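You operate a simulated robot arm through the tools that you are given. There is no shell and no other tool.

The job below is to be done with a simulated robot arm. You get a single attempt, and the scene is never put back.

JOB
Unplug the charger and close the two-dot socket with the white plug cover.
Fine: red strip switch off first, and left off; black plug in the plug cup.
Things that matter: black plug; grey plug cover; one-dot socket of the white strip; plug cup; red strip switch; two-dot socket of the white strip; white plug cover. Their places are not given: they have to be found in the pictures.

The check looks at the end state, three seconds after you hand in, the way a careful person would. Anything else that was tipped, shoved, dropped, spilled or broken makes it a failure. A push-on lid holds only when it is set on centred and level and pressed home; a screw cap is set on level and turned clockwise until tight.

ROBOT AND FRAMES
A 7-joint arm with a two-finger parallel gripper, fixed in place. Base frame: the origin is on the floor under the middle of its stand, x ahead of it, y to its left, z up; the work surface is at about z = 880. Lengths are in mm, angles in degrees, forces in N, time in s.
With the tool pointing down near the work surface it reaches from about 300 to 700 mm from the base axis. Its first joint turns from -66.0 to 66.0 degrees. Payload 1.57 kg.
Tool frame: the origin (TCP) lies between the finger pads and is the grasp point; the fingertips stand 30 mm ahead of it; z points along the fingers, y is the line along which they close. The gripper opens to 110 mm. The fingers are 24 mm wide and 12 mm thick; the gripper's body (48 by 112 mm) begins 78 mm behind the TCP.
Orientation is told as [roll, pitch, yaw] about the base's x, y, z axes, in that order, counted from this pose: with the fingers straight down and closing along the base's y, the tool's x points along the base's -x, its y along +y and its z along -z.

CONTROLS
- The arm moves only by the tool arm_command. Its argument "rows" is a list of rows, each an object (a shift or turn left out is 0, a gripper value left out holds the last) with "dp": the shift along the base's x, y, z in mm, a list of three; "rot": the turn, a rotation vector about the base's x, y, z in degrees, a list of three; "gripper": the gripper command, from -1 (shut) to 1 (fully open), values between in proportion. In form: [{"dp": [tx, ty, tz], "rot": [wx, wy, wz], "gripper": gripper}, ...]. A call has 1 to 20 rows; each row shifts and turns the commanded pose from where the row before left it. Each row takes 0.2 s and may step no farther than 50 mm and 8.6 degrees from the row before; otherwise, or with a gripper value out of range, the whole call is refused. Where a pose cannot be reached the arm comes as near as it can. A force on the tool above 40 N (or 10 N above the force at the start of the call, whichever is more), or a blocked arm, ends the call early, and 0.2 s more pass. Each finger travels about 108 mm/s and halts on what it meets, pressing with about 37 N; the grip force reading is that of the motor and also rises with nothing between the fingers. The clock runs only during rows and for 0.2 s after the last one: add rows that do not move to give the fingers time. It gives the time, the measured TCP pose, the force on the tool (base axes), the opening and the grip force at its end, in the units of the frame above (readings bear some noise), with the torque about the TCP (base axes, N m) and any sound that the robot's microphone picked up.
- Cameras (640 x 400 px; columns grow to the right, rows downward): "scene" is fixed at [173.2, -397, 1405.6]; the picture's right is [0.72, -0.69, 0.00], its down [-0.39, -0.41, -0.82] and it looks along [0.57, 0.59, -0.57] (base axes); focal length 305 px, centre (320, 200). "wrist" rides on the gripper at [70, 16, -141] in the tool frame; the picture's right is [-0.23, 0.97, 0.00], its down [-0.86, -0.20, -0.48] and it looks along [-0.47, -0.11, 0.88] (tool axes); focal length 222 px, centre (320, 200).
- grab_frame(camera): a new picture of that camera. The clock stands still meanwhile.
- measure_at(camera, pixels): for up to 12 pixels [column, row] of the newest picture of that camera ("zoom" is the newest enlarged one), the place [x, y, z] in the base frame of the surface seen there, good to about 2 mm. The clock stands still meanwhile.
- zoom(camera, box): a new picture of the part [left, top, right, bottom] of that camera's present view, enlarged. The clock stands still meanwhile.
- finish_job(): hands the job in; it is judged then, once.

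Leave the gripper open and the arm clear of the work at the hand-in unless told otherwise.

The tools are called after "Emit:" as a command line: name --argument value ..., lists and objects as JSON in quotes. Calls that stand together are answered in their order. arm_command: Moves the arm, as the interface text tells. Its arguments: {"type":"object","properties":{"rows":{"type":"array","items":{"type":"object","properties":{"dp":{"type":"array","items":{"type":"number"}},"rot":{"type":"array","items":{"type":"number"}},"gripper":{"type":"number"}}}}},"required":["rows"]} The other tools are called the same way: grab_frame (camera) takes a picture; measure_at (camera, pixels) gives the place of the surface under pixels of a picture; zoom (camera, box) takes an enlarged picture of a part of a camera's view; finish_job () hands the job in.

At the start:

```text
t: 0.0
eef_pos: [468.3, -139.2, 1178.3]
tool_rot: [-0.2, 0.0, -0.1]
ft_force: [-0.1, -0.3, -1.0]
moment: [0.04, -0.01, 0.0]
finger_gap: 109.9
finger_force: 0.2
```

scene: 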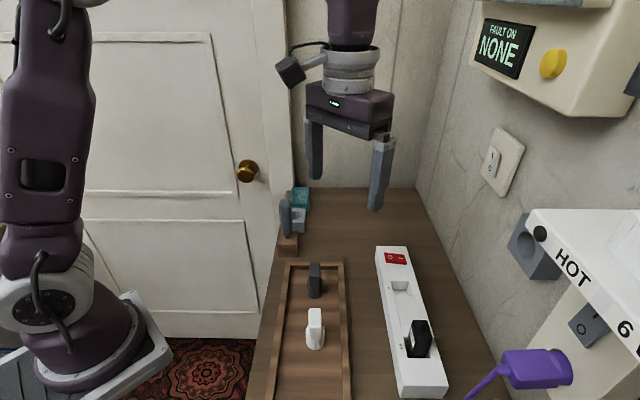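
wrist: 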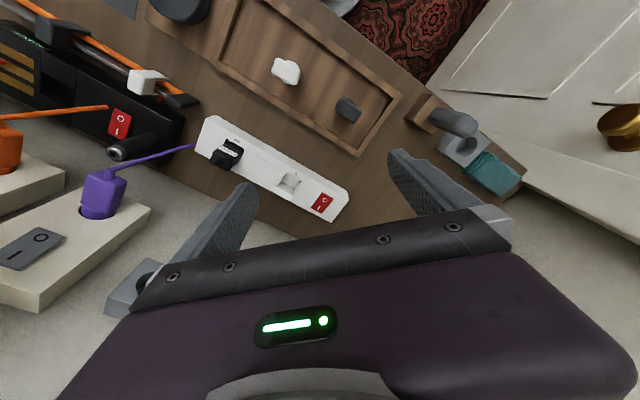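

I see a white strip with a red switch at scene (396,258), a socket at (400,285), and the black plug at (418,338). The white cover is at (315,328) and the grey cover at (315,280) in a wooden tray. I'll zoom in on the details first.

Emit:
zoom --camera "scene" --box '[340, 230, 480, 400]'

Emit:
zoom --camera "wrist" --box '[180, 100, 360, 240]'

Emit:
zoom --camera "scene" --box '[240, 170, 360, 400]'

```text
2.35 times, centred on (410, 315) of scene
```

zoom: 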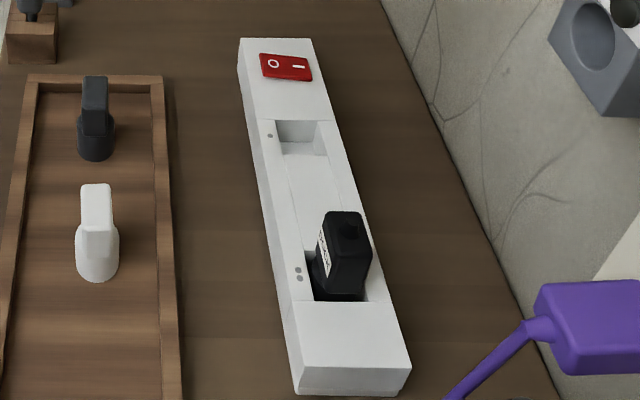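

```text
2.86 times, centred on (270, 170) of wrist
```

zoom: 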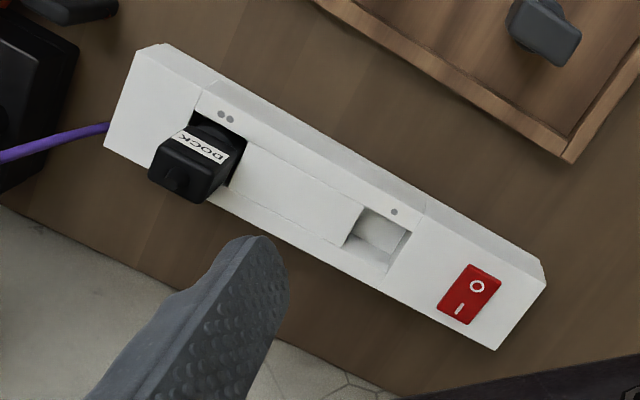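

```text
1.74 times, centred on (300, 285) of scene
```

zoom: 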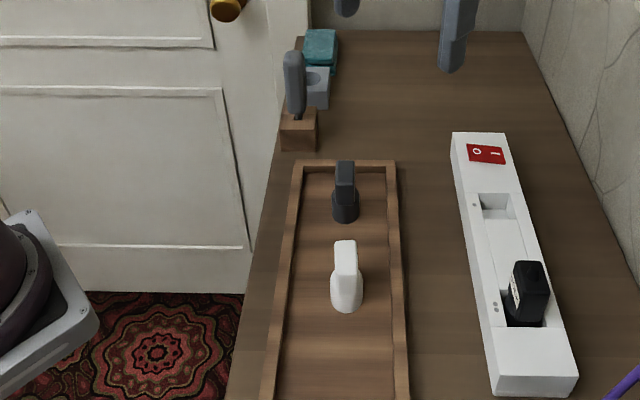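

The black plug, labelled DOCK, sits in the two-dot socket, and the switch shows O and I ends. Next I'll measure the main points.

Emit:
grab_frame --camera "scene"

Emit:
zoom --camera "scene" --box '[370, 235, 450, 285]'

Emit:
zoom --camera "wrist" --box '[0, 0, 320, 200]'

Emit:
zoom --camera "wrist" --box '[380, 60, 560, 220]'

```text
taken
```

scene: 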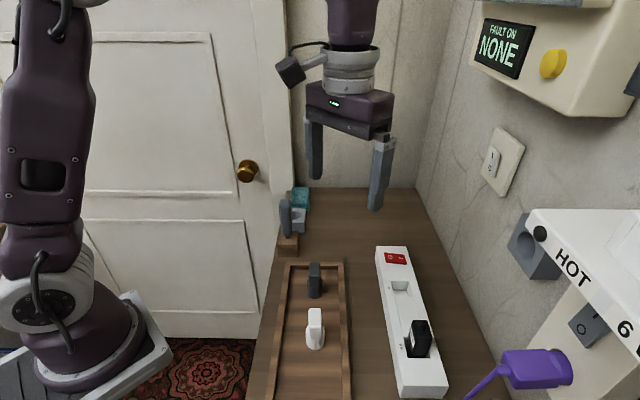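

```text
8.00 times, centred on (410, 260) of scene
```

zoom: 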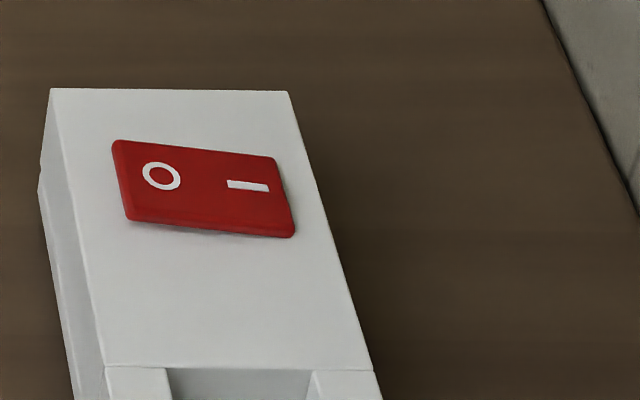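

```text
2.00 times, centred on (160, 100) of wrist
```

zoom: 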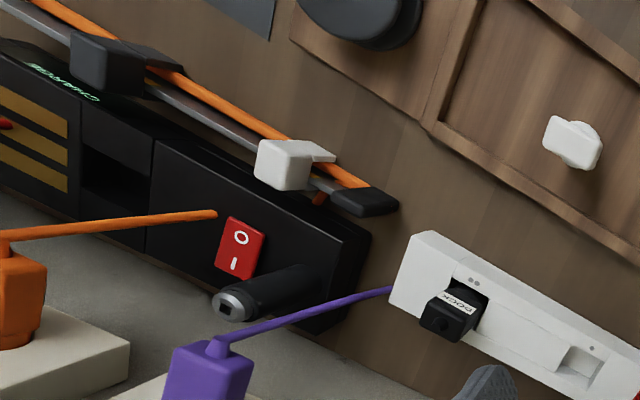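

```text
2.50 times, centred on (470, 140) of wrist
```

zoom: 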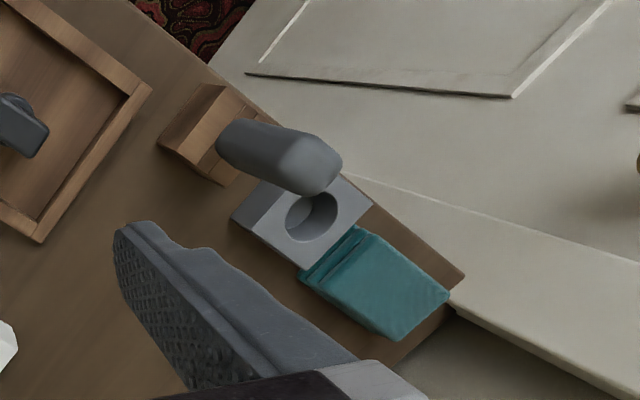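

Candidates for the plug cup are the grey block with a round hole near wrist (462,147), the dark round thing at wrist (180,8), and something near scene (535,245). I'll measure several points in both pictures.

Emit:
measure_at --camera "scene" --pixels '[[390, 257], [401, 259], [400, 286], [420, 330], [404, 342], [315, 315], [316, 340], [315, 268], [315, 290], [535, 245], [298, 220], [284, 215]]'

Emit:
grab_frame --camera "wrist"

Emit:
measure_at --camera "wrist" --pixels '[[180, 8], [205, 10], [285, 65], [348, 107], [228, 155], [288, 182], [317, 208], [325, 199], [466, 148], [455, 120], [490, 172], [120, 122]]'

```text
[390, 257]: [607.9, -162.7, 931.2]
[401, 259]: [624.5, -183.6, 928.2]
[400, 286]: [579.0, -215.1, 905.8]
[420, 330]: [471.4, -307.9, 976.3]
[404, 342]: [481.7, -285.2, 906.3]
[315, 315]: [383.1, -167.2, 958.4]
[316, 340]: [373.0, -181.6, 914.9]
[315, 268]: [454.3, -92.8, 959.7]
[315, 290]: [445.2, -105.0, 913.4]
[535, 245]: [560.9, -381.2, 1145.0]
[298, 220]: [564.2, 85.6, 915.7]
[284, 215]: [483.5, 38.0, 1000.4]
```

```text
taken
```

wrist: 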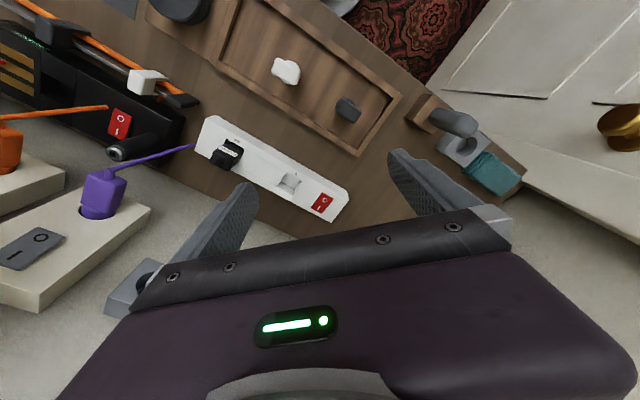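

```text
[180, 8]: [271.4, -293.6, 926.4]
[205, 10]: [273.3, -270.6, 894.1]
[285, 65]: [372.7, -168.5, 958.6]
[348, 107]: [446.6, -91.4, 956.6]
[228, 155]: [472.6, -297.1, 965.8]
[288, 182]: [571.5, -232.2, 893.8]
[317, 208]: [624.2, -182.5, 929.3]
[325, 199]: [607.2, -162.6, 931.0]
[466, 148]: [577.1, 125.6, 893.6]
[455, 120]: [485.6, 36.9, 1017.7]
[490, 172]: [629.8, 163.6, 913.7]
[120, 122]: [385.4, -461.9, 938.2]
```

The strip runs diagonally along about (0.72, 0.69). The switch's O side is higher (931 against 928), so it's on now. The plug cup is still unclear, so I'll move the arm to about (320,-170), staying high, and turn it toward the bench's near end to look.

Emit:
arm_command --rows '[{"dp": [-25, -5, 0], "rot": [0, 0, -7.5]}, {"dp": [-25, -5, 0], "rot": [0, 0, -7.5]}, {"dp": [-25, -5, 0], "rot": [0, 0, -7.5]}, {"dp": [-25, -5, 0], "rot": [0, 0, -7.5]}, {"dp": [-25, -5, 0], "rot": [0, 0, -7.5]}, {"dp": [-25, -5, 0], "rot": [0, 0, -7.5]}]'

Emit:
grab_frame --camera "wrist"

Emit:
grab_frame --camera "scene"

```text
t: 1.4
eef_pos: [318.6, -169.2, 1179.5]
tool_rot: [-0.3, 0.0, -45.1]
ft_force: [0.4, 0.3, -0.2]
moment: [0.0, -0.05, 0.02]
finger_gap: 109.9
finger_force: 0.1
```

```text
taken
```

wrist: 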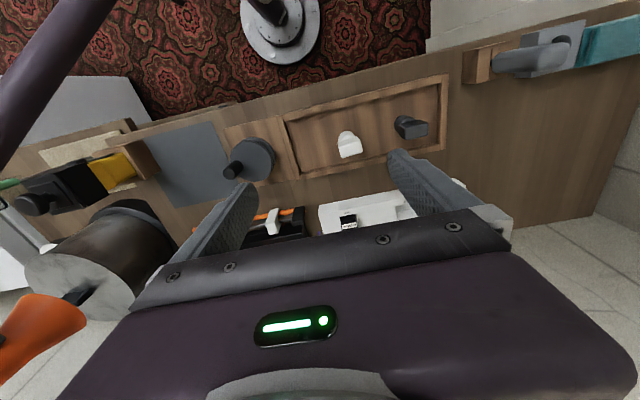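

```text
taken
```

scene: 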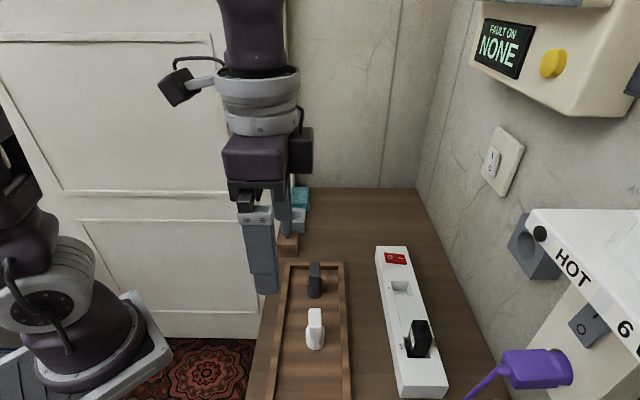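

The dark round thing at wrist (255,160) has a stub at (232,168). I'll zoom in on it and the surrounding area.

Emit:
zoom --camera "wrist" --box '[120, 90, 320, 220]'

Emit:
zoom --camera "wrist" --box '[0, 100, 200, 300]'

Emit:
measure_at --camera "wrist" --pixels '[[258, 160], [234, 168], [252, 180], [190, 160], [110, 170], [60, 190], [110, 230], [60, 270], [348, 143], [410, 126], [305, 155], [478, 65]]'

```text
3.08 times, centred on (220, 155) of wrist
```

zoom: 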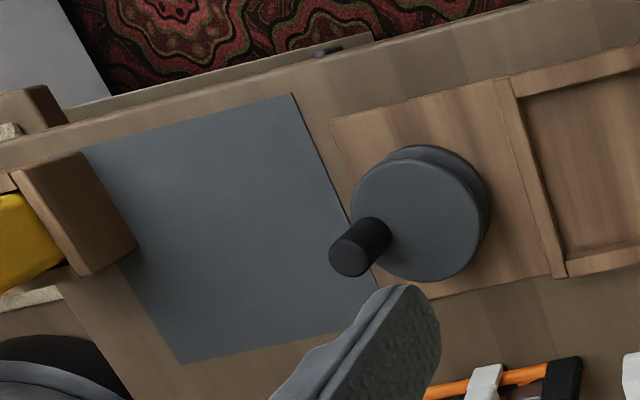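

```text
2.00 times, centred on (100, 200) of wrist
```

zoom: 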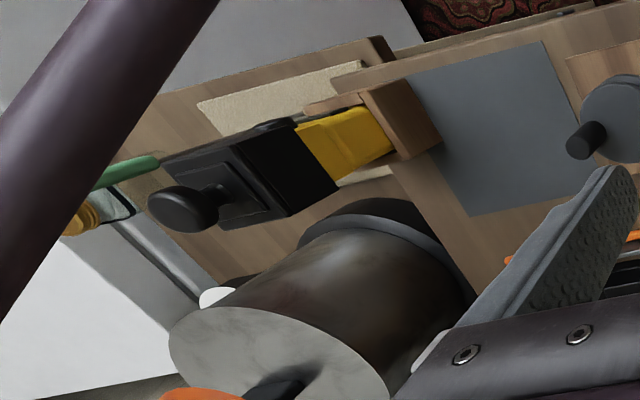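

```text
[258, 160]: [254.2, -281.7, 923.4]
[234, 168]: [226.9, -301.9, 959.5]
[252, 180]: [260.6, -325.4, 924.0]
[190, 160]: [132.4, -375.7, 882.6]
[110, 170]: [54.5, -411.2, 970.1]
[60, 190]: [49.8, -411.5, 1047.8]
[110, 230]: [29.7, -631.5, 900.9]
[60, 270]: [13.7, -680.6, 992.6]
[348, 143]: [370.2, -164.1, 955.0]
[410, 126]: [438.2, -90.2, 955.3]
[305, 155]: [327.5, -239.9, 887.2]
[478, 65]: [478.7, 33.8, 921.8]
```

The round thing looks like a knob or crank on its own base, so it isn't a cup. Next I'll zoom the scene view on the wall block at (535,245) and the grey block at (297,220).

Emit:
zoom --camera "scene" --box '[480, 180, 640, 400]'

Emit:
zoom --camera "scene" --box '[260, 170, 340, 260]'

Emit:
measure_at --camera "scene" --pixels '[[522, 238], [545, 262], [540, 370], [590, 320], [588, 250], [480, 330], [450, 260], [470, 300]]'

```text
1.82 times, centred on (560, 290) of scene
```

zoom: 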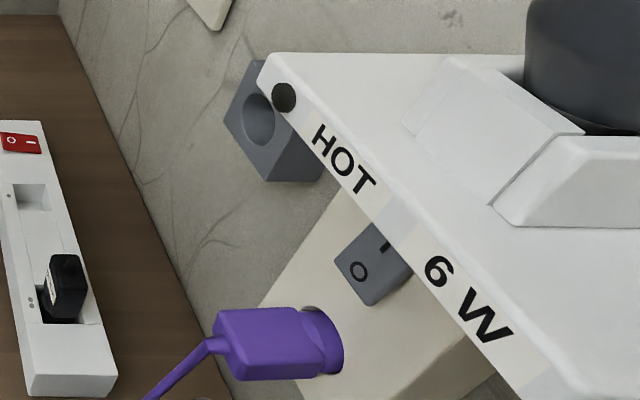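

```text
4.44 times, centred on (300, 215) of scene
```

zoom: 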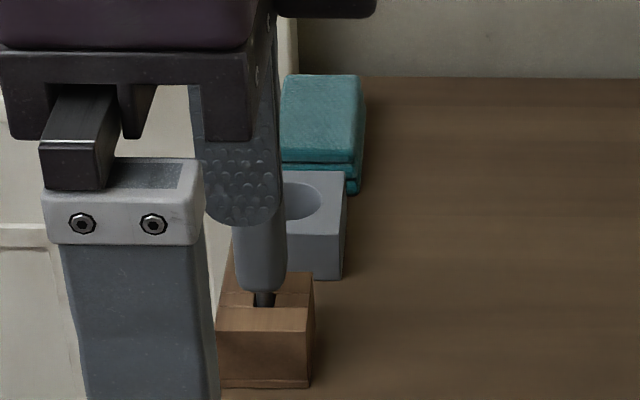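

```text
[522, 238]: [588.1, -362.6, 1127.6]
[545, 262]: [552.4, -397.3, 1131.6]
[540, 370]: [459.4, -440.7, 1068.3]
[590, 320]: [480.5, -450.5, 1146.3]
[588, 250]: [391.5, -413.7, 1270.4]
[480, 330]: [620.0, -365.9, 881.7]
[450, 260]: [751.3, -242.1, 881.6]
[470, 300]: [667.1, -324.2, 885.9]
```

The block at (570,-385,1145) is on the wall next to another appliance. The grey block with a round hole on the bench near (577,125) looks like the plug cup. I'll move above the strip for a better look at the switch and sockets.

Emit:
arm_command --rows '[{"dp": [37, -3, -3]}, {"dp": [37, -3, -3]}, {"dp": [37, -3, -3]}, {"dp": [37, -3, -3]}, {"dp": [37, -3, -3]}, {"dp": [37, -3, -3]}]'

Emit:
grab_frame --camera "wrist"

Emit:
zoom --camera "wrist" --box '[180, 60, 440, 220]'

```text
t: 2.8
eef_pos: [541.3, -187.3, 1161.1]
tool_rot: [-0.1, 0.0, -45.0]
ft_force: [0.4, -0.1, 0.5]
moment: [0.01, 0.0, 0.0]
finger_gap: 109.9
finger_force: 0.0
```

```text
taken
```

wrist: 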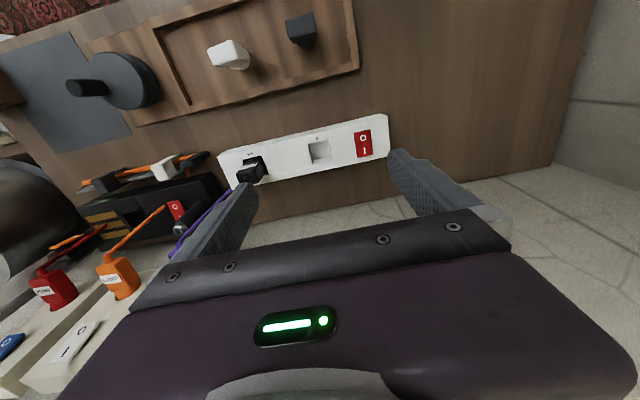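

```text
2.46 times, centred on (310, 140) of wrist
```

zoom: 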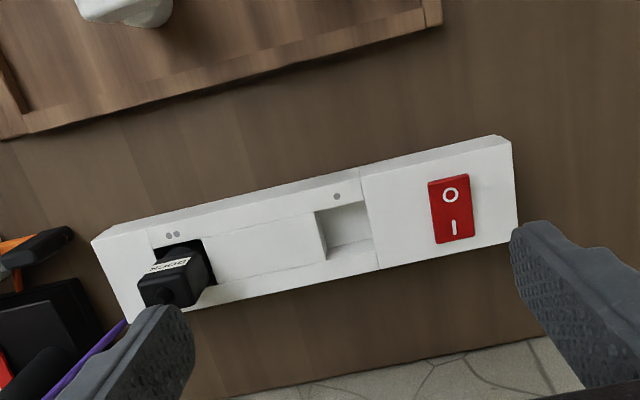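

I'll measure the switch corners, strip edges and sockets in this zoomed view.

Emit:
measure_at --camera "zoom" --pixels '[[431, 183], [466, 177], [438, 241], [472, 235], [450, 195], [454, 228], [495, 140], [515, 235], [100, 243], [362, 178], [378, 265], [345, 225]]'

Emit:
measure_at --camera "zoom" --pixels '[[155, 250], [205, 242], [213, 282], [170, 290], [155, 275], [195, 262], [180, 262], [168, 300], [316, 213], [327, 258], [372, 243], [350, 246]]'

```text
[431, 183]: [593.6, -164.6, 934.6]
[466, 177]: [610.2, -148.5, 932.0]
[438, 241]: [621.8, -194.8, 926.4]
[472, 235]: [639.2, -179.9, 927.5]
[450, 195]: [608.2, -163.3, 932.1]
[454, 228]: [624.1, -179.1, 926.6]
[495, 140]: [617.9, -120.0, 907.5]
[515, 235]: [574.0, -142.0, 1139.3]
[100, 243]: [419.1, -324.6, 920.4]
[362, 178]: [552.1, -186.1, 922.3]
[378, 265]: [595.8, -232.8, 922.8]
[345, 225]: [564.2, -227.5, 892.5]
```

```text
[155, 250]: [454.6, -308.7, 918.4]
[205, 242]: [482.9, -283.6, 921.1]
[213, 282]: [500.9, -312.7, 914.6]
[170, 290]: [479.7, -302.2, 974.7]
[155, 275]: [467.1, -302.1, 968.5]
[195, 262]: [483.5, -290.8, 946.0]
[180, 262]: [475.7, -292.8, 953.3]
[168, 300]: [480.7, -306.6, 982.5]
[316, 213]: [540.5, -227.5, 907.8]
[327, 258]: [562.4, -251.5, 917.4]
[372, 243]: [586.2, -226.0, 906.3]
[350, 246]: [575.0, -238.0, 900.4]
```

The switch centre is about (616,-172), with the O end at about (602,-157) and z 934, and the I end lower, so it is ON. I'll close the gripper, move over the O end and come down to just above it.

Emit:
arm_command --rows '[{"dp": [31, 14, 0], "rot": [0, 0, -1], "gripper": -1}, {"dp": [31, 14, 0], "gripper": -1}, {"dp": [0, 0, -45]}, {"dp": [0, 0, -45]}, {"dp": [0, 0, -40]}, {"dp": [0, 0, -40]}, {"dp": [0, 0, 0]}]'

Emit:
grab_frame --camera "wrist"

Emit:
zoom --camera "scene" --box '[340, 200, 460, 300]'

```text
t: 4.4
eef_pos: [601.0, -159.1, 989.2]
tool_rot: [-0.2, 0.0, -46.0]
ft_force: [-0.6, -0.1, 0.3]
moment: [-0.03, 0.0, 0.0]
finger_gap: 0.0
finger_force: 21.3
out of reach, approached as far as the arm can: row 2
```

```text
taken
```

wrist: 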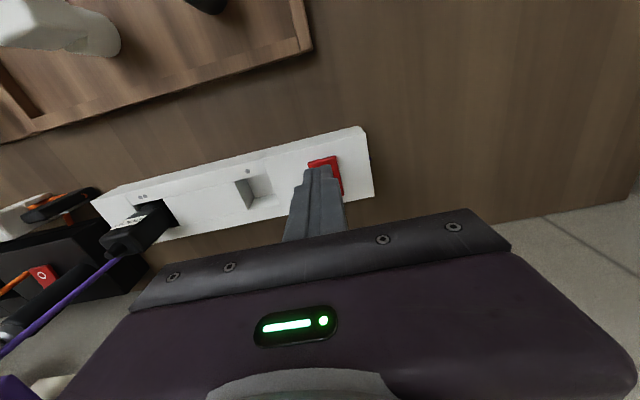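

```text
4.00 times, centred on (400, 250) of scene
```

zoom: 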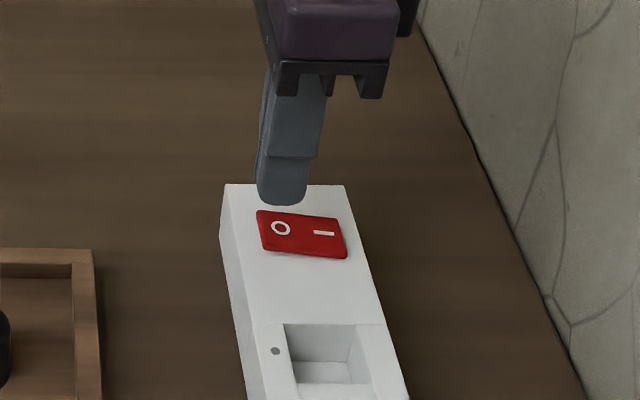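

The closed fingertips sit right above the O end, with the tip at about z 959. I'll press down in small steps.

Emit:
arm_command --rows '[{"dp": [1, 0, -10]}, {"dp": [1, 0, -8]}, {"dp": [0, 0, -4]}, {"dp": [0, 0, -2]}, {"dp": [0, 0, -2]}, {"dp": [0, 0, -2]}, {"dp": [0, 0, -2]}]'

Emit:
zoom --camera "scene" --box '[360, 220, 440, 280]'

```text
t: 6.0
eef_pos: [604.1, -158.8, 961.1]
tool_rot: [-0.2, 0.0, -45.9]
ft_force: [-0.8, 0.6, 0.6]
moment: [0.04, 0.02, 0.02]
finger_gap: 0.1
finger_force: 20.8
```

```text
6.67 times, centred on (400, 250) of scene
```

zoom: 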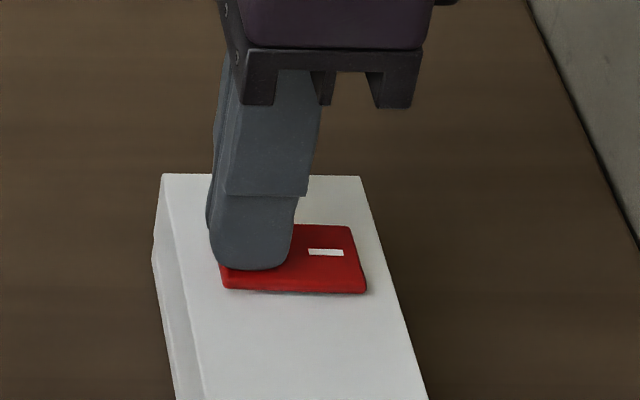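

The force reads near zero and the rocker looks near level. I'll press a few millimetres further.

Emit:
arm_command --rows '[{"dp": [0, 0, -1]}, {"dp": [0, 0, -1]}, {"dp": [0, 0, -1]}, {"dp": [0, 0, -1]}, {"dp": [0, 0, 0]}]'

Emit:
zoom --camera "scene" --box '[360, 220, 440, 280]'

```text
t: 7.3
eef_pos: [605.1, -160.5, 960.0]
tool_rot: [0.1, -0.2, -45.9]
ft_force: [-5.1, 1.8, 8.4]
moment: [-0.02, 0.03, 0.0]
finger_gap: 0.0
finger_force: 21.1
stopped in row 5: the force on the tool passed its limit at 41 N (the readings are from after the stop); the commanded pose is now the measured one
```

```text
6.67 times, centred on (400, 250) of scene
```

zoom: 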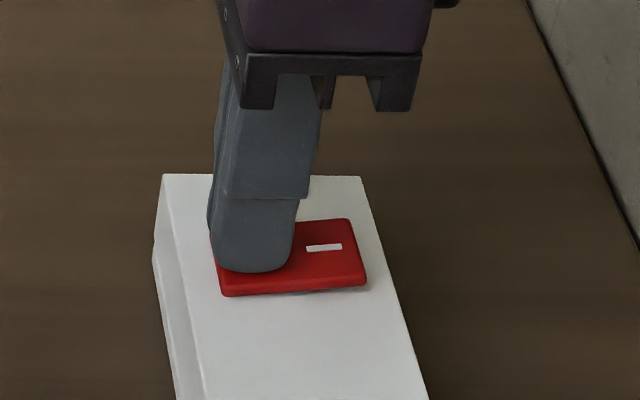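

The I side now stands up. I'll lift clear and check the rocker.

Emit:
arm_command --rows '[{"dp": [0, 0, 10]}, {"dp": [0, 0, 30]}, {"dp": [-10, 20, 40]}, {"dp": [-20, 20, 40]}]'

Emit:
zoom --camera "scene" --box '[360, 220, 440, 280]'

Emit:
measure_at --camera "zoom" --pixels '[[235, 245], [225, 285], [345, 225], [360, 270]]'

Emit:
grab_frame --camera "wrist"

```text
t: 8.3
eef_pos: [575.1, -120.6, 1078.2]
tool_rot: [0.0, -0.3, -45.9]
ft_force: [-0.4, 0.8, -0.2]
moment: [0.0, 0.0, 0.02]
finger_gap: 0.1
finger_force: 21.6
```

```text
6.67 times, centred on (400, 250) of scene
```

zoom: 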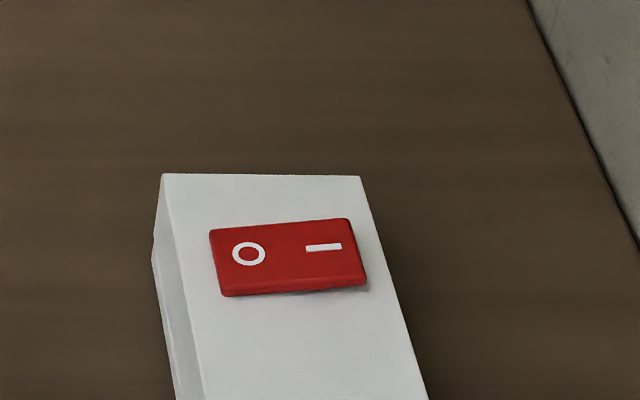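

```text
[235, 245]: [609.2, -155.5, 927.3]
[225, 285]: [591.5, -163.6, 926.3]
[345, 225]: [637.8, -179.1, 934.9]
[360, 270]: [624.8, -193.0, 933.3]
```

```text
taken
```

wrist: 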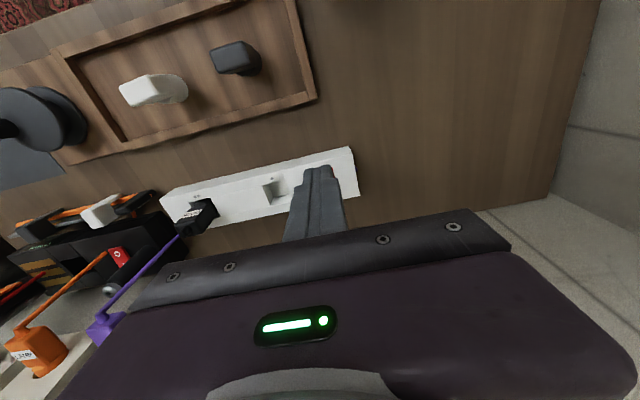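

The switch is off now, with the O end at 927 and the I end at 934. Before going near the plug I'll measure the wall appliance and the purple cord so I can steer clear of them.

Emit:
measure_at --camera "wrist" --pixels '[[125, 292], [150, 264], [165, 250], [178, 238], [195, 215], [205, 203], [183, 222], [270, 185], [100, 325], [117, 258], [95, 210], [60, 245]]'

Emit:
grab_frame --camera "scene"

Emit:
measure_at --camera "scene" --pixels '[[530, 214], [570, 270], [600, 310], [630, 365], [580, 215], [510, 375], [485, 385], [472, 395], [523, 75], [580, 105]]'

```text
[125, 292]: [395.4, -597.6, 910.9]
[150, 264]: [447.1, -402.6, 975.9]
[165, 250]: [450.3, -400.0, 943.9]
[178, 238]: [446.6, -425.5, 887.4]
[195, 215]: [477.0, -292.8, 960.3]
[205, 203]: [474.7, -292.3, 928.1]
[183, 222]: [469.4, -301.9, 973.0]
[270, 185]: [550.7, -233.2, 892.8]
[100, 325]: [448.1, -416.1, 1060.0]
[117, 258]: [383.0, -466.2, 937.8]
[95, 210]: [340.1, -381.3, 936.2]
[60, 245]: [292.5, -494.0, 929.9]
```

```text
taken
```

scene: 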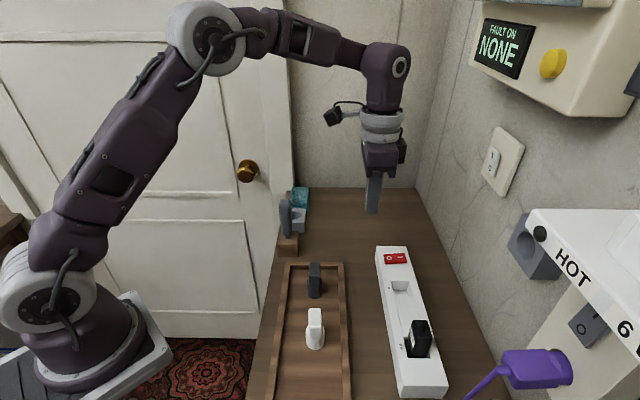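

```text
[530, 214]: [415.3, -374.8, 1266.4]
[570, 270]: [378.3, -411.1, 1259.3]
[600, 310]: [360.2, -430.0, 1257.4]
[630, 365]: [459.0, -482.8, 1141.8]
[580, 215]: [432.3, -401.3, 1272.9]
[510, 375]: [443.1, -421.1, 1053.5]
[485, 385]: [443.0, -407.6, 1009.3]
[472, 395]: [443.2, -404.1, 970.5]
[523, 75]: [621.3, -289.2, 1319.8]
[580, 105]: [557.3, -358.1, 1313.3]
```

The purple cord hangs at (447,-402), about 100 mm from the plug, and the wall appliance's edge is at v≈44 against the plug's v≈142, so there's room. I'll move to a close viewing spot for the black plug with the gripper open.

Emit:
arm_command --rows '[{"dp": [-25, -28, 10], "gripper": 1}, {"dp": [-25, -28, 10], "gripper": 1}, {"dp": [-25, -28, 10]}, {"dp": [-25, -28, 10]}, {"dp": [-25, -28, 10]}]'

Emit:
grab_frame --camera "wrist"

Emit:
zoom --camera "wrist" --box '[240, 60, 440, 200]'

```text
t: 9.5
eef_pos: [449.2, -261.1, 1129.6]
tool_rot: [0.1, -0.2, -45.9]
ft_force: [-0.6, -0.1, -0.4]
moment: [0.02, -0.01, -0.01]
finger_gap: 110.0
finger_force: 0.1
```

```text
taken
```

wrist: 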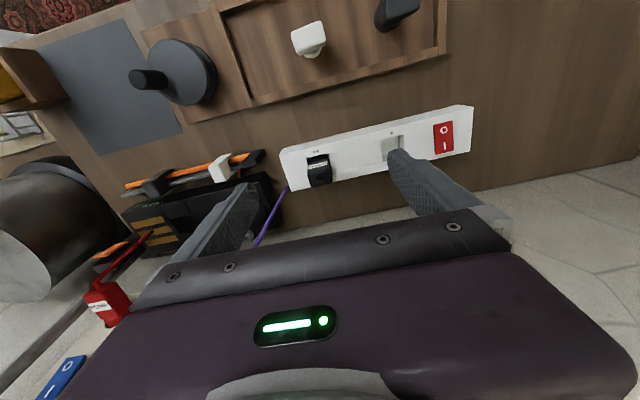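

```text
2.86 times, centred on (340, 130) of wrist
```

zoom: 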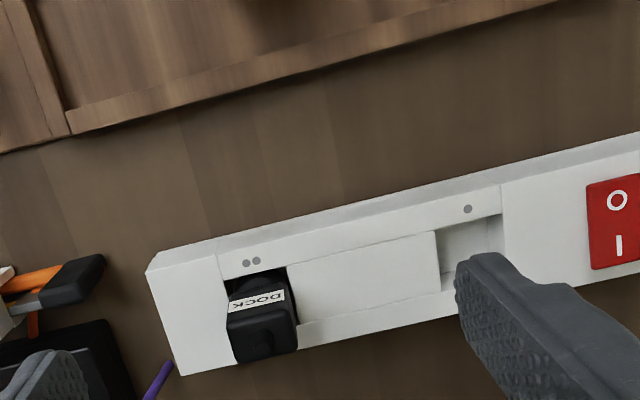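

I'll zoom tighter on the plug to measure its body.

Emit:
zoom --camera "wrist" --box '[275, 130, 375, 200]'

Emit:
measure_at --camera "zoom" --pixels '[[215, 250], [325, 230], [340, 335], [225, 345], [275, 300], [210, 195], [300, 175], [345, 270], [265, 215], [330, 300], [200, 200], [310, 170]]'

```text
5.71 times, centred on (325, 165) of wrist
```

zoom: 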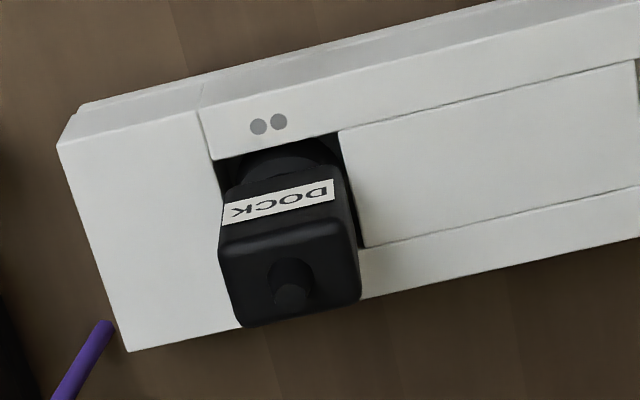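

```text
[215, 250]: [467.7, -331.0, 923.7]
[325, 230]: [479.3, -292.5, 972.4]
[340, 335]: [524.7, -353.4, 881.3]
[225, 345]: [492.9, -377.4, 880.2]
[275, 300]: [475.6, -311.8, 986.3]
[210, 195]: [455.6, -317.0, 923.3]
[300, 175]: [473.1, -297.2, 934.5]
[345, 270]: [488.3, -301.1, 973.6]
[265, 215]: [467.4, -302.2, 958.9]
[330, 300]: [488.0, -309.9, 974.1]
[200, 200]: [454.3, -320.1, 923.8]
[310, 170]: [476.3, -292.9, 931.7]
```

I'll measure points just inside the top face corners and the stub.

Emit:
measure_at --camera "zoom" --pixels '[[226, 256], [338, 238], [352, 294], [244, 318], [292, 275], [292, 298], [230, 205], [338, 192], [250, 165], [330, 160], [345, 155], [365, 240]]'

Emit:
zoom --camera "scene" --box '[385, 300, 455, 370]'

Emit:
measure_at --camera "zoom" --pixels '[[250, 200], [330, 200], [300, 250], [240, 280], [270, 350], [330, 300]]'

```text
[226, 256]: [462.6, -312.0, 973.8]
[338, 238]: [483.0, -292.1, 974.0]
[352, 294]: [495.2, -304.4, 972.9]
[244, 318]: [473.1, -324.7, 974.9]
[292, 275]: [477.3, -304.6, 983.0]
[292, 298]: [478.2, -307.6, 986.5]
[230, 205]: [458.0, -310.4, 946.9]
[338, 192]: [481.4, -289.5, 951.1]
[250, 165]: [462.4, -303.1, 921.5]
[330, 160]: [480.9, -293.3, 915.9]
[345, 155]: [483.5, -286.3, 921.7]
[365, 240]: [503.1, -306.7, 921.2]
```

```text
5.71 times, centred on (420, 335) of scene
```

zoom: 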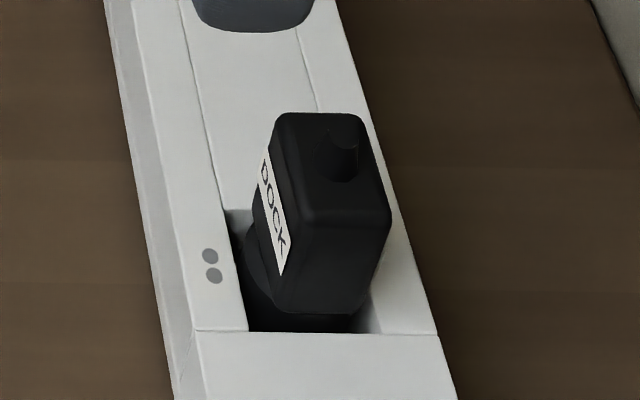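

```text
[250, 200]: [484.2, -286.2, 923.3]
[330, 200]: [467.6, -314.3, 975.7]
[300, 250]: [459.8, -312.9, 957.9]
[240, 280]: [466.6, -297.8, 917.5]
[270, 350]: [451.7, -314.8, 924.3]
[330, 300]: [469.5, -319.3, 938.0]
```

The plug body is about 24 x 35 mm, centred near (478,-308), with its top at z≈974. Before grabbing it I want to see the cup, so I'll measure the heights of the tall things near it first.

Emit:
zoom --camera "scene" --box '[260, 175, 340, 265]'

Emit:
measure_at --camera "zoom" --pixels '[[195, 125], [200, 180], [245, 235], [245, 320], [330, 150], [290, 180], [315, 200], [285, 215], [320, 250], [330, 100], [225, 300]]'

```text
4.44 times, centred on (300, 220) of scene
```

zoom: 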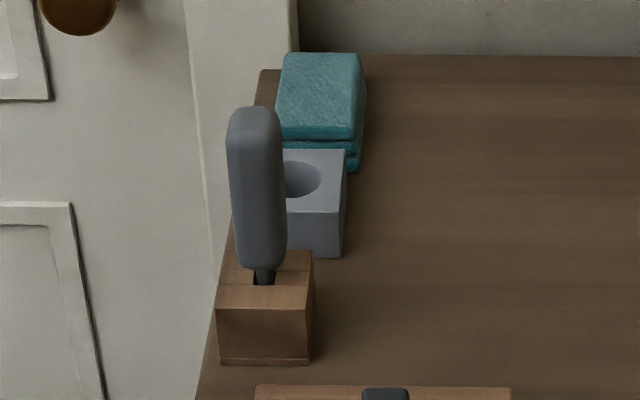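

```text
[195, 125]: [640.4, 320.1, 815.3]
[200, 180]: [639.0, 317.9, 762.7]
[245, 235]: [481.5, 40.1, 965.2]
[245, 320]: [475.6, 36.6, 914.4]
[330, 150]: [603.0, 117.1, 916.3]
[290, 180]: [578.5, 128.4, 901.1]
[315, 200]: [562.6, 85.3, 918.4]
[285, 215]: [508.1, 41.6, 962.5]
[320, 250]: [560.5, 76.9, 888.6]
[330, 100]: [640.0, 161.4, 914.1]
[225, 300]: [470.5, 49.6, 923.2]
```

The stick's top is at about z 1030. I'll travel high to a spot from which I can look into the cup.

Emit:
arm_command --rows '[{"dp": [0, 20, 15]}, {"dp": [10, 41, 10]}, {"dp": [10, 41, 0]}, {"dp": [10, 41, 0]}, {"dp": [10, 41, 0]}, {"dp": [10, 41, 0]}, {"dp": [10, 41, 0]}, {"dp": [10, 41, 0]}, {"dp": [10, 41, 0]}, {"dp": [10, 41, 0]}, {"dp": [10, 37, 0]}, {"dp": [0, 0, 0]}]'

Emit:
grab_frame --camera "wrist"

```text
t: 12.1
eef_pos: [549.7, 166.7, 1154.7]
tool_rot: [0.0, -0.3, -46.0]
ft_force: [0.4, 0.3, -0.7]
moment: [-0.01, -0.01, -0.01]
finger_gap: 109.8
finger_force: 0.1
```

```text
taken
```

wrist: 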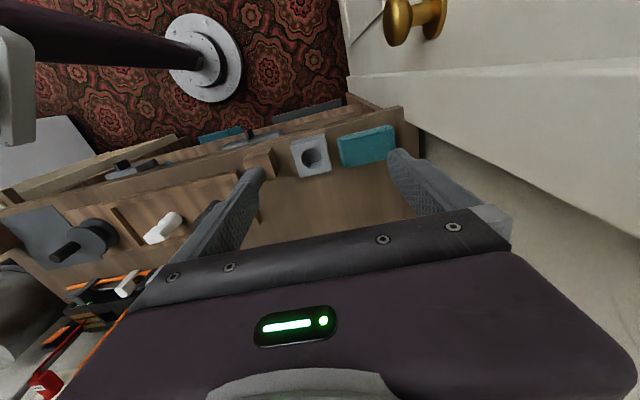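

Emit:
zoom --camera "wrist" --box '[240, 110, 400, 200]'

Emit:
measure_at --camera "zoom" --pixels '[[205, 135], [350, 100], [375, 235], [240, 275], [245, 165], [330, 160], [290, 125], [295, 220], [290, 175], [300, 195], [100, 200], [150, 120]]'

```text
4.00 times, centred on (320, 155) of wrist
```

zoom: 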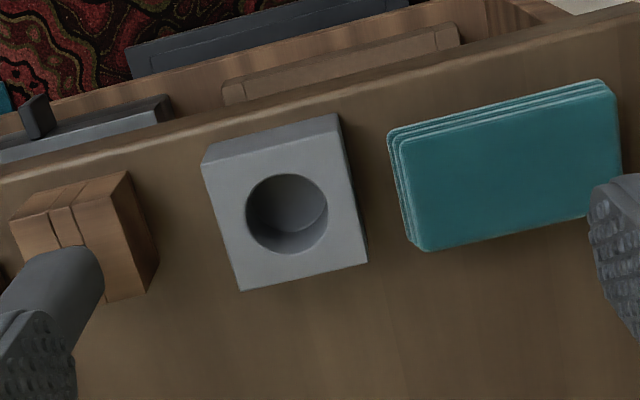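

```text
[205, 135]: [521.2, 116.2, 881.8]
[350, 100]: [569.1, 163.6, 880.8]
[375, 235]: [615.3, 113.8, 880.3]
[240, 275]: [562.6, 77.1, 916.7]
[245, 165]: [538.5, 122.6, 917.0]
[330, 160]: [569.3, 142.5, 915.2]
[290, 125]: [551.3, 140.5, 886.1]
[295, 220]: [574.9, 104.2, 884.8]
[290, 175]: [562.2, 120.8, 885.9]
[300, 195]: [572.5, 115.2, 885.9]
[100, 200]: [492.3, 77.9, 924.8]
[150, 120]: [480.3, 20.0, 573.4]
```

The cup is a grey block with a round hole, its top at z≈917 and its floor at z≈885. I'll measure the rim precisely.

Emit:
measure_at --camera "zoom" --pixels '[[241, 216], [332, 210], [285, 169], [290, 259], [206, 168], [338, 138], [240, 287], [364, 262], [287, 215], [310, 230], [265, 200], [75, 270]]'

```text
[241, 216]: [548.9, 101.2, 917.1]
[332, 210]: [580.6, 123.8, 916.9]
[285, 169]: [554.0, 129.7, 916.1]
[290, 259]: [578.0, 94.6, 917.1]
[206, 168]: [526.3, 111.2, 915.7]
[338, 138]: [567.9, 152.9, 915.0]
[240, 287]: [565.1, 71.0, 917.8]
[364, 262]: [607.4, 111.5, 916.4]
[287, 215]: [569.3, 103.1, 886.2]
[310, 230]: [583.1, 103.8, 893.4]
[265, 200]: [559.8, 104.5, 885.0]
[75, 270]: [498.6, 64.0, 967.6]
```

The hole centre is at about (566,112), with a diameter of about 39 mm. Next I'll go look closely at the white cover in the tray, around (375,-168).

Emit:
arm_command --rows '[{"dp": [-25, -37, 0]}, {"dp": [-25, -37, 0]}, {"dp": [-25, -37, 0]}, {"dp": [-25, -37, 0]}, {"dp": [-25, -37, 0]}, {"dp": [-25, -37, -15]}, {"dp": [-25, -37, -15]}, {"dp": [-25, -36, -15]}, {"dp": [0, 0, 0]}]'

Emit:
grab_frame --camera "wrist"

Emit:
zoom --camera "wrist" --box '[240, 80, 420, 192]'

```text
t: 14.1
eef_pos: [349.9, -128.6, 1108.9]
tool_rot: [0.0, -0.3, -45.9]
ft_force: [1.0, -0.2, 0.2]
moment: [0.02, 0.0, 0.01]
finger_gap: 110.2
finger_force: 0.1
```

```text
taken
```

wrist: 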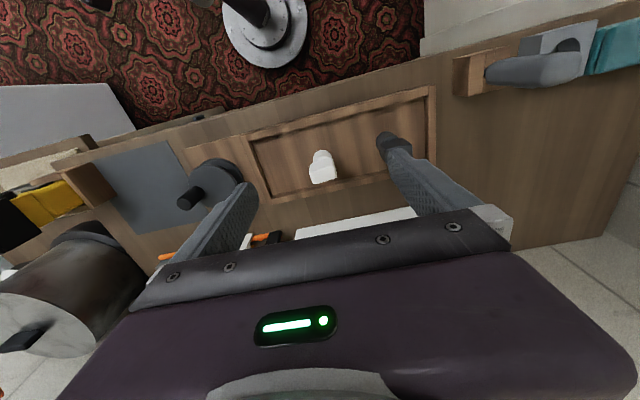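

```text
3.56 times, centred on (330, 136) of wrist
```

zoom: 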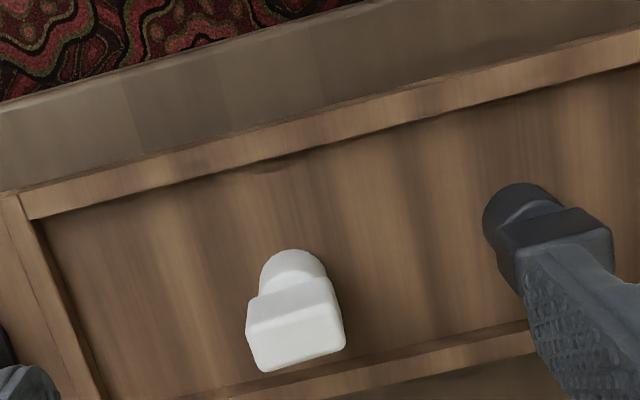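

I'll zoom further on the white cover and measure its tab and base.

Emit:
zoom --camera "wrist" --box '[290, 135, 354, 200]'

Emit:
measure_at --camera "zoom" --pixels '[[230, 230], [420, 190], [450, 300], [260, 345], [340, 260], [250, 160], [390, 140], [310, 100], [350, 80], [400, 110], [270, 120], [340, 180]]'

```text
6.15 times, centred on (322, 168) of wrist
```

zoom: 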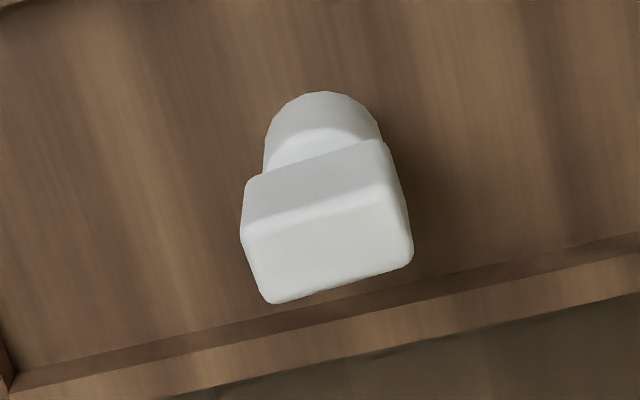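

```text
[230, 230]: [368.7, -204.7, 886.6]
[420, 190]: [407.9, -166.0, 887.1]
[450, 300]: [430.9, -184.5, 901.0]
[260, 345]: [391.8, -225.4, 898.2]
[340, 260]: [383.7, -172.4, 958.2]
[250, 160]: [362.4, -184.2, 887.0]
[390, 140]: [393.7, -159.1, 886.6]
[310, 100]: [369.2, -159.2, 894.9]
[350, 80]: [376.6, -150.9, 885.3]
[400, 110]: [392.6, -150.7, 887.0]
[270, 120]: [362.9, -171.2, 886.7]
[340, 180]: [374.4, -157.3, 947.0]
```

I'll measure the top face corners of the white cover more exactly.

Emit:
measure_at --camera "zoom" --pixels '[[254, 234], [385, 198], [402, 256], [274, 292], [330, 245], [255, 195], [380, 160], [275, 150], [372, 130], [320, 115], [290, 110], [350, 108]]'

Emit:
zoom --camera "scene" --box '[285, 295, 345, 365]'

Emit:
measure_at --camera "zoom" --pixels '[[290, 130], [350, 130], [290, 180], [340, 180], [300, 250], [260, 280], [380, 280], [320, 330], [320, 375]]'

```text
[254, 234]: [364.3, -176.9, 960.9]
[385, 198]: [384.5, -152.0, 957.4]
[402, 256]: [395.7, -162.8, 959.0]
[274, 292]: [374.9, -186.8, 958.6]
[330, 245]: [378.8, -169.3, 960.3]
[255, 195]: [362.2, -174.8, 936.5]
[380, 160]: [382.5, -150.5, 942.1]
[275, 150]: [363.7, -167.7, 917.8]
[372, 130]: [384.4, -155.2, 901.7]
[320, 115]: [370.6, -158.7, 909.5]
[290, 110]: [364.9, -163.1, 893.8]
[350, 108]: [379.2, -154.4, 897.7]
```

```text
5.71 times, centred on (315, 330) of scene
```

zoom: 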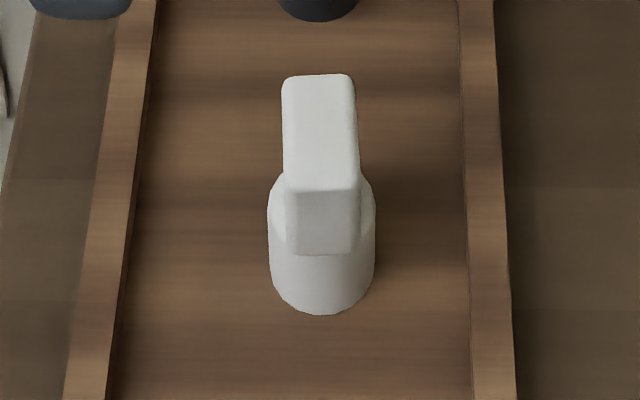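

```text
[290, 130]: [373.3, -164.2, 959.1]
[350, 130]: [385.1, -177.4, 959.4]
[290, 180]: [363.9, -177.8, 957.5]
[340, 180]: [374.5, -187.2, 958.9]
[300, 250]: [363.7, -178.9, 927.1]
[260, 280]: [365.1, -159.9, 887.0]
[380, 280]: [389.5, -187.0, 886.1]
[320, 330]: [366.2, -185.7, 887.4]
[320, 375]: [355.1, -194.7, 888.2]
```

The white cover has a cylindrical base of about 33 mm and a tab about 34 x 18 mm on top at z≈959, with the tab axis at about 47.5°. First the black plug: I'll move above it at (478.5,-308.3), lower part way and check.

Emit:
arm_command --rows '[{"dp": [25.7, -36, -5], "rot": [0, 0, -0.6]}, {"dp": [25.7, -36, -5]}, {"dp": [25.7, -36, -5]}, {"dp": [25.7, -36, -5]}, {"dp": [25.8, -35.7, -5]}, {"dp": [0, 0, -30]}, {"dp": [0, 0, -30]}, {"dp": [0, 0, 0]}]'

Emit:
grab_frame --camera "wrist"

Emit:
grab_frame --camera "scene"

Emit:
zoom --camera "scene" --box '[370, 270, 470, 400]'

```text
t: 15.9
eef_pos: [480.1, -308.7, 1023.7]
tool_rot: [0.0, -0.4, -46.5]
ft_force: [0.5, 0.0, -0.4]
moment: [0.03, 0.0, 0.03]
finger_gap: 110.4
finger_force: 0.2
```

```text
taken
```

wrist: 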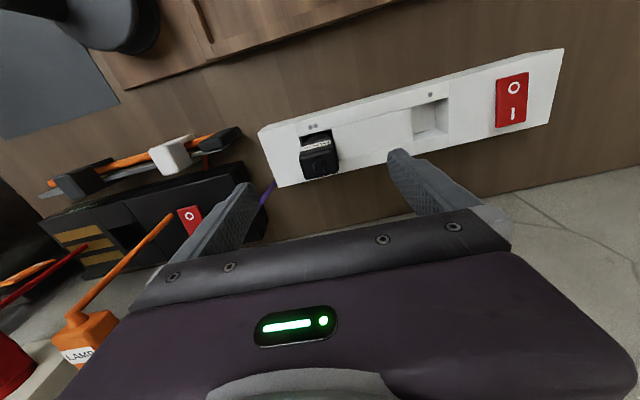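

```text
taken
```

scene: 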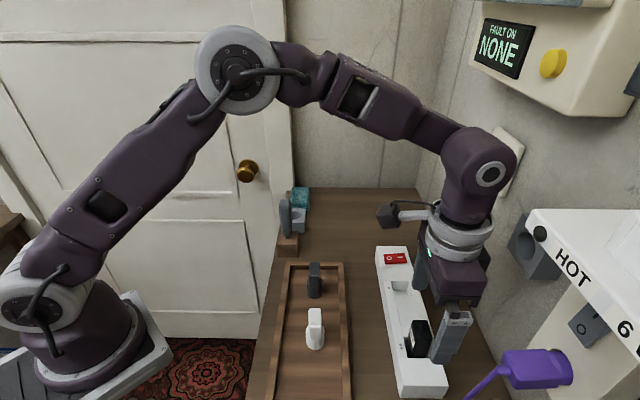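

```text
3.08 times, centred on (420, 335) of scene
```

zoom: 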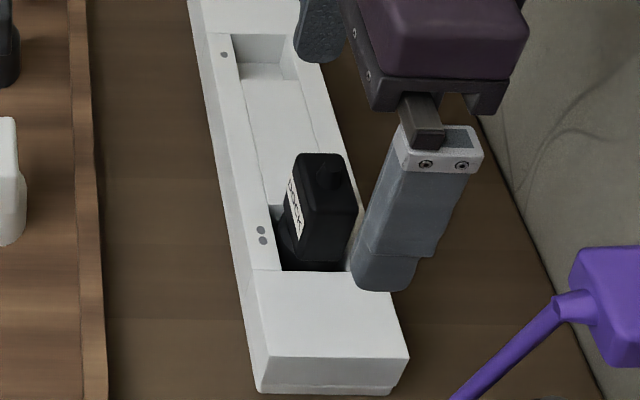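

The fingers straddle the plug. I'll nudge by -1.5 mm in x and go down to TCP z≈963.

Emit:
arm_command --rows '[{"dp": [-1.5, 0, -20]}, {"dp": [0, 0, -20]}, {"dp": [0, 0, -15]}, {"dp": [0, 0, -6]}, {"dp": [0, 0, 0]}]'

Emit:
grab_frame --camera "wrist"

Emit:
zoom --camera "scene" --box '[370, 270, 470, 400]'

```text
t: 17.1
eef_pos: [477.5, -308.8, 963.2]
tool_rot: [0.0, -0.2, -46.5]
ft_force: [0.4, 1.0, -0.6]
moment: [0.0, 0.0, -0.05]
finger_gap: 110.1
finger_force: 0.1
```

```text
taken
```

wrist: 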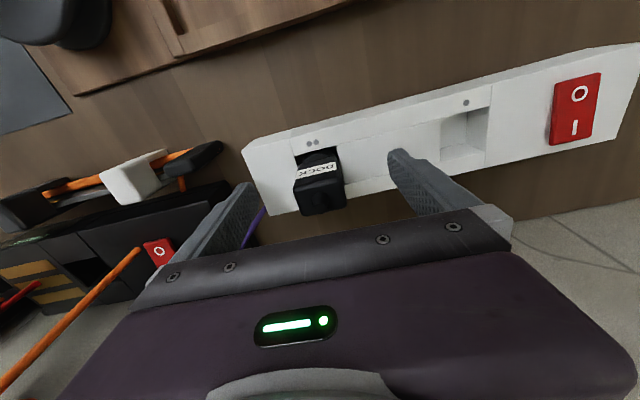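

```text
3.08 times, centred on (420, 335) of scene
```

zoom: 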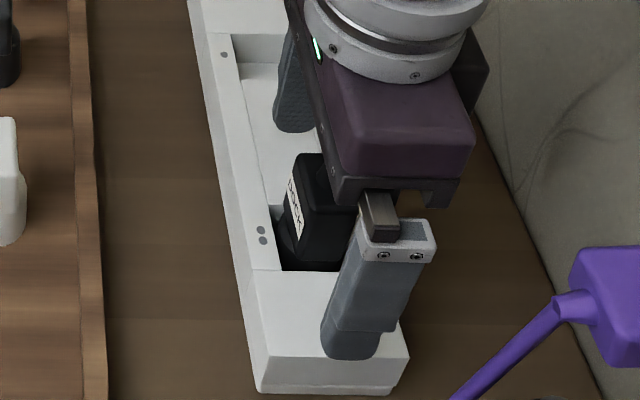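

I'll measure the near finger's tip and the plug to confirm alignment.

Emit:
measure_at --camera "zoom" --pixels '[[328, 340], [372, 345], [350, 350], [290, 120], [303, 128], [280, 110], [296, 190], [330, 190]]'

Emit:
zoom --camera "wrist" --box '[220, 120, 440, 250]'

Emit:
measure_at --camera "zoom" --pixels '[[500, 95], [515, 110], [225, 205], [240, 215], [300, 165], [290, 190]]'

```text
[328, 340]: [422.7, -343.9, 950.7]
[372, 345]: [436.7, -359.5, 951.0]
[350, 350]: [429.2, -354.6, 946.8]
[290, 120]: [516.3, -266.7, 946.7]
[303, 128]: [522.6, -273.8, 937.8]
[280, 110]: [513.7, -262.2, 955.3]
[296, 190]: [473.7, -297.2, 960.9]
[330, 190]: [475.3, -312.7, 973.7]
```

```text
2.91 times, centred on (330, 185) of wrist
```

zoom: 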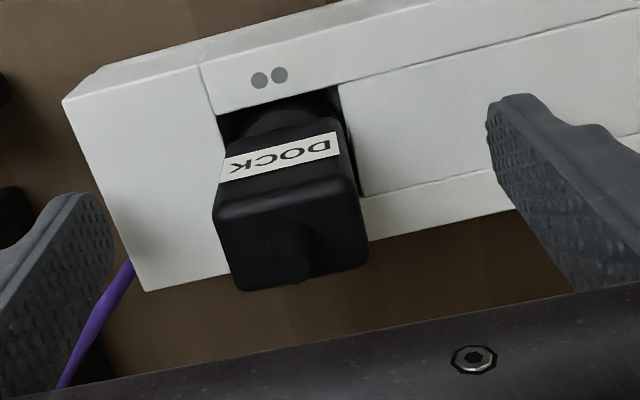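

```text
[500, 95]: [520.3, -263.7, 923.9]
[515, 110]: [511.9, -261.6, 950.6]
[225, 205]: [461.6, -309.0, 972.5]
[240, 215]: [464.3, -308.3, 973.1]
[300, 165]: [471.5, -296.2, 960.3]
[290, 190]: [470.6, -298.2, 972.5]
```

The near finger is centred at u≈550.6, close to the plug's 552. I'll close the gripper on the plug.

Emit:
arm_command --rows '[{"gripper": -1}, {"gripper": -1}, {"gripper": -1}, {"gripper": -1}]'

Emit:
zoom --camera "wrist" --box '[220, 120, 440, 250]'

```text
t: 18.1
eef_pos: [477.5, -309.3, 963.3]
tool_rot: [0.0, -0.2, -46.5]
ft_force: [1.0, 0.9, 2.8]
moment: [0.01, -0.11, 0.0]
finger_gap: 33.3
finger_force: 37.4
```

```text
2.91 times, centred on (330, 185) of wrist
```

zoom: 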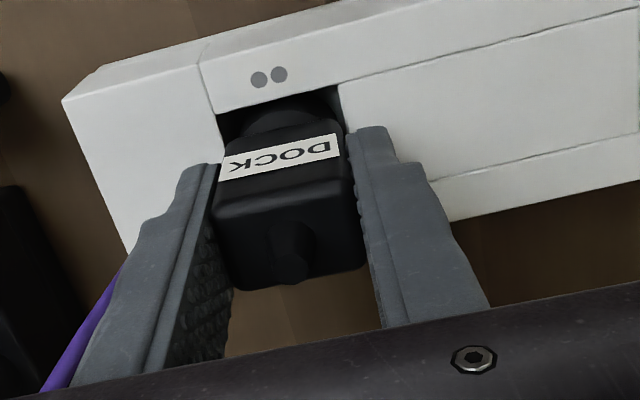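

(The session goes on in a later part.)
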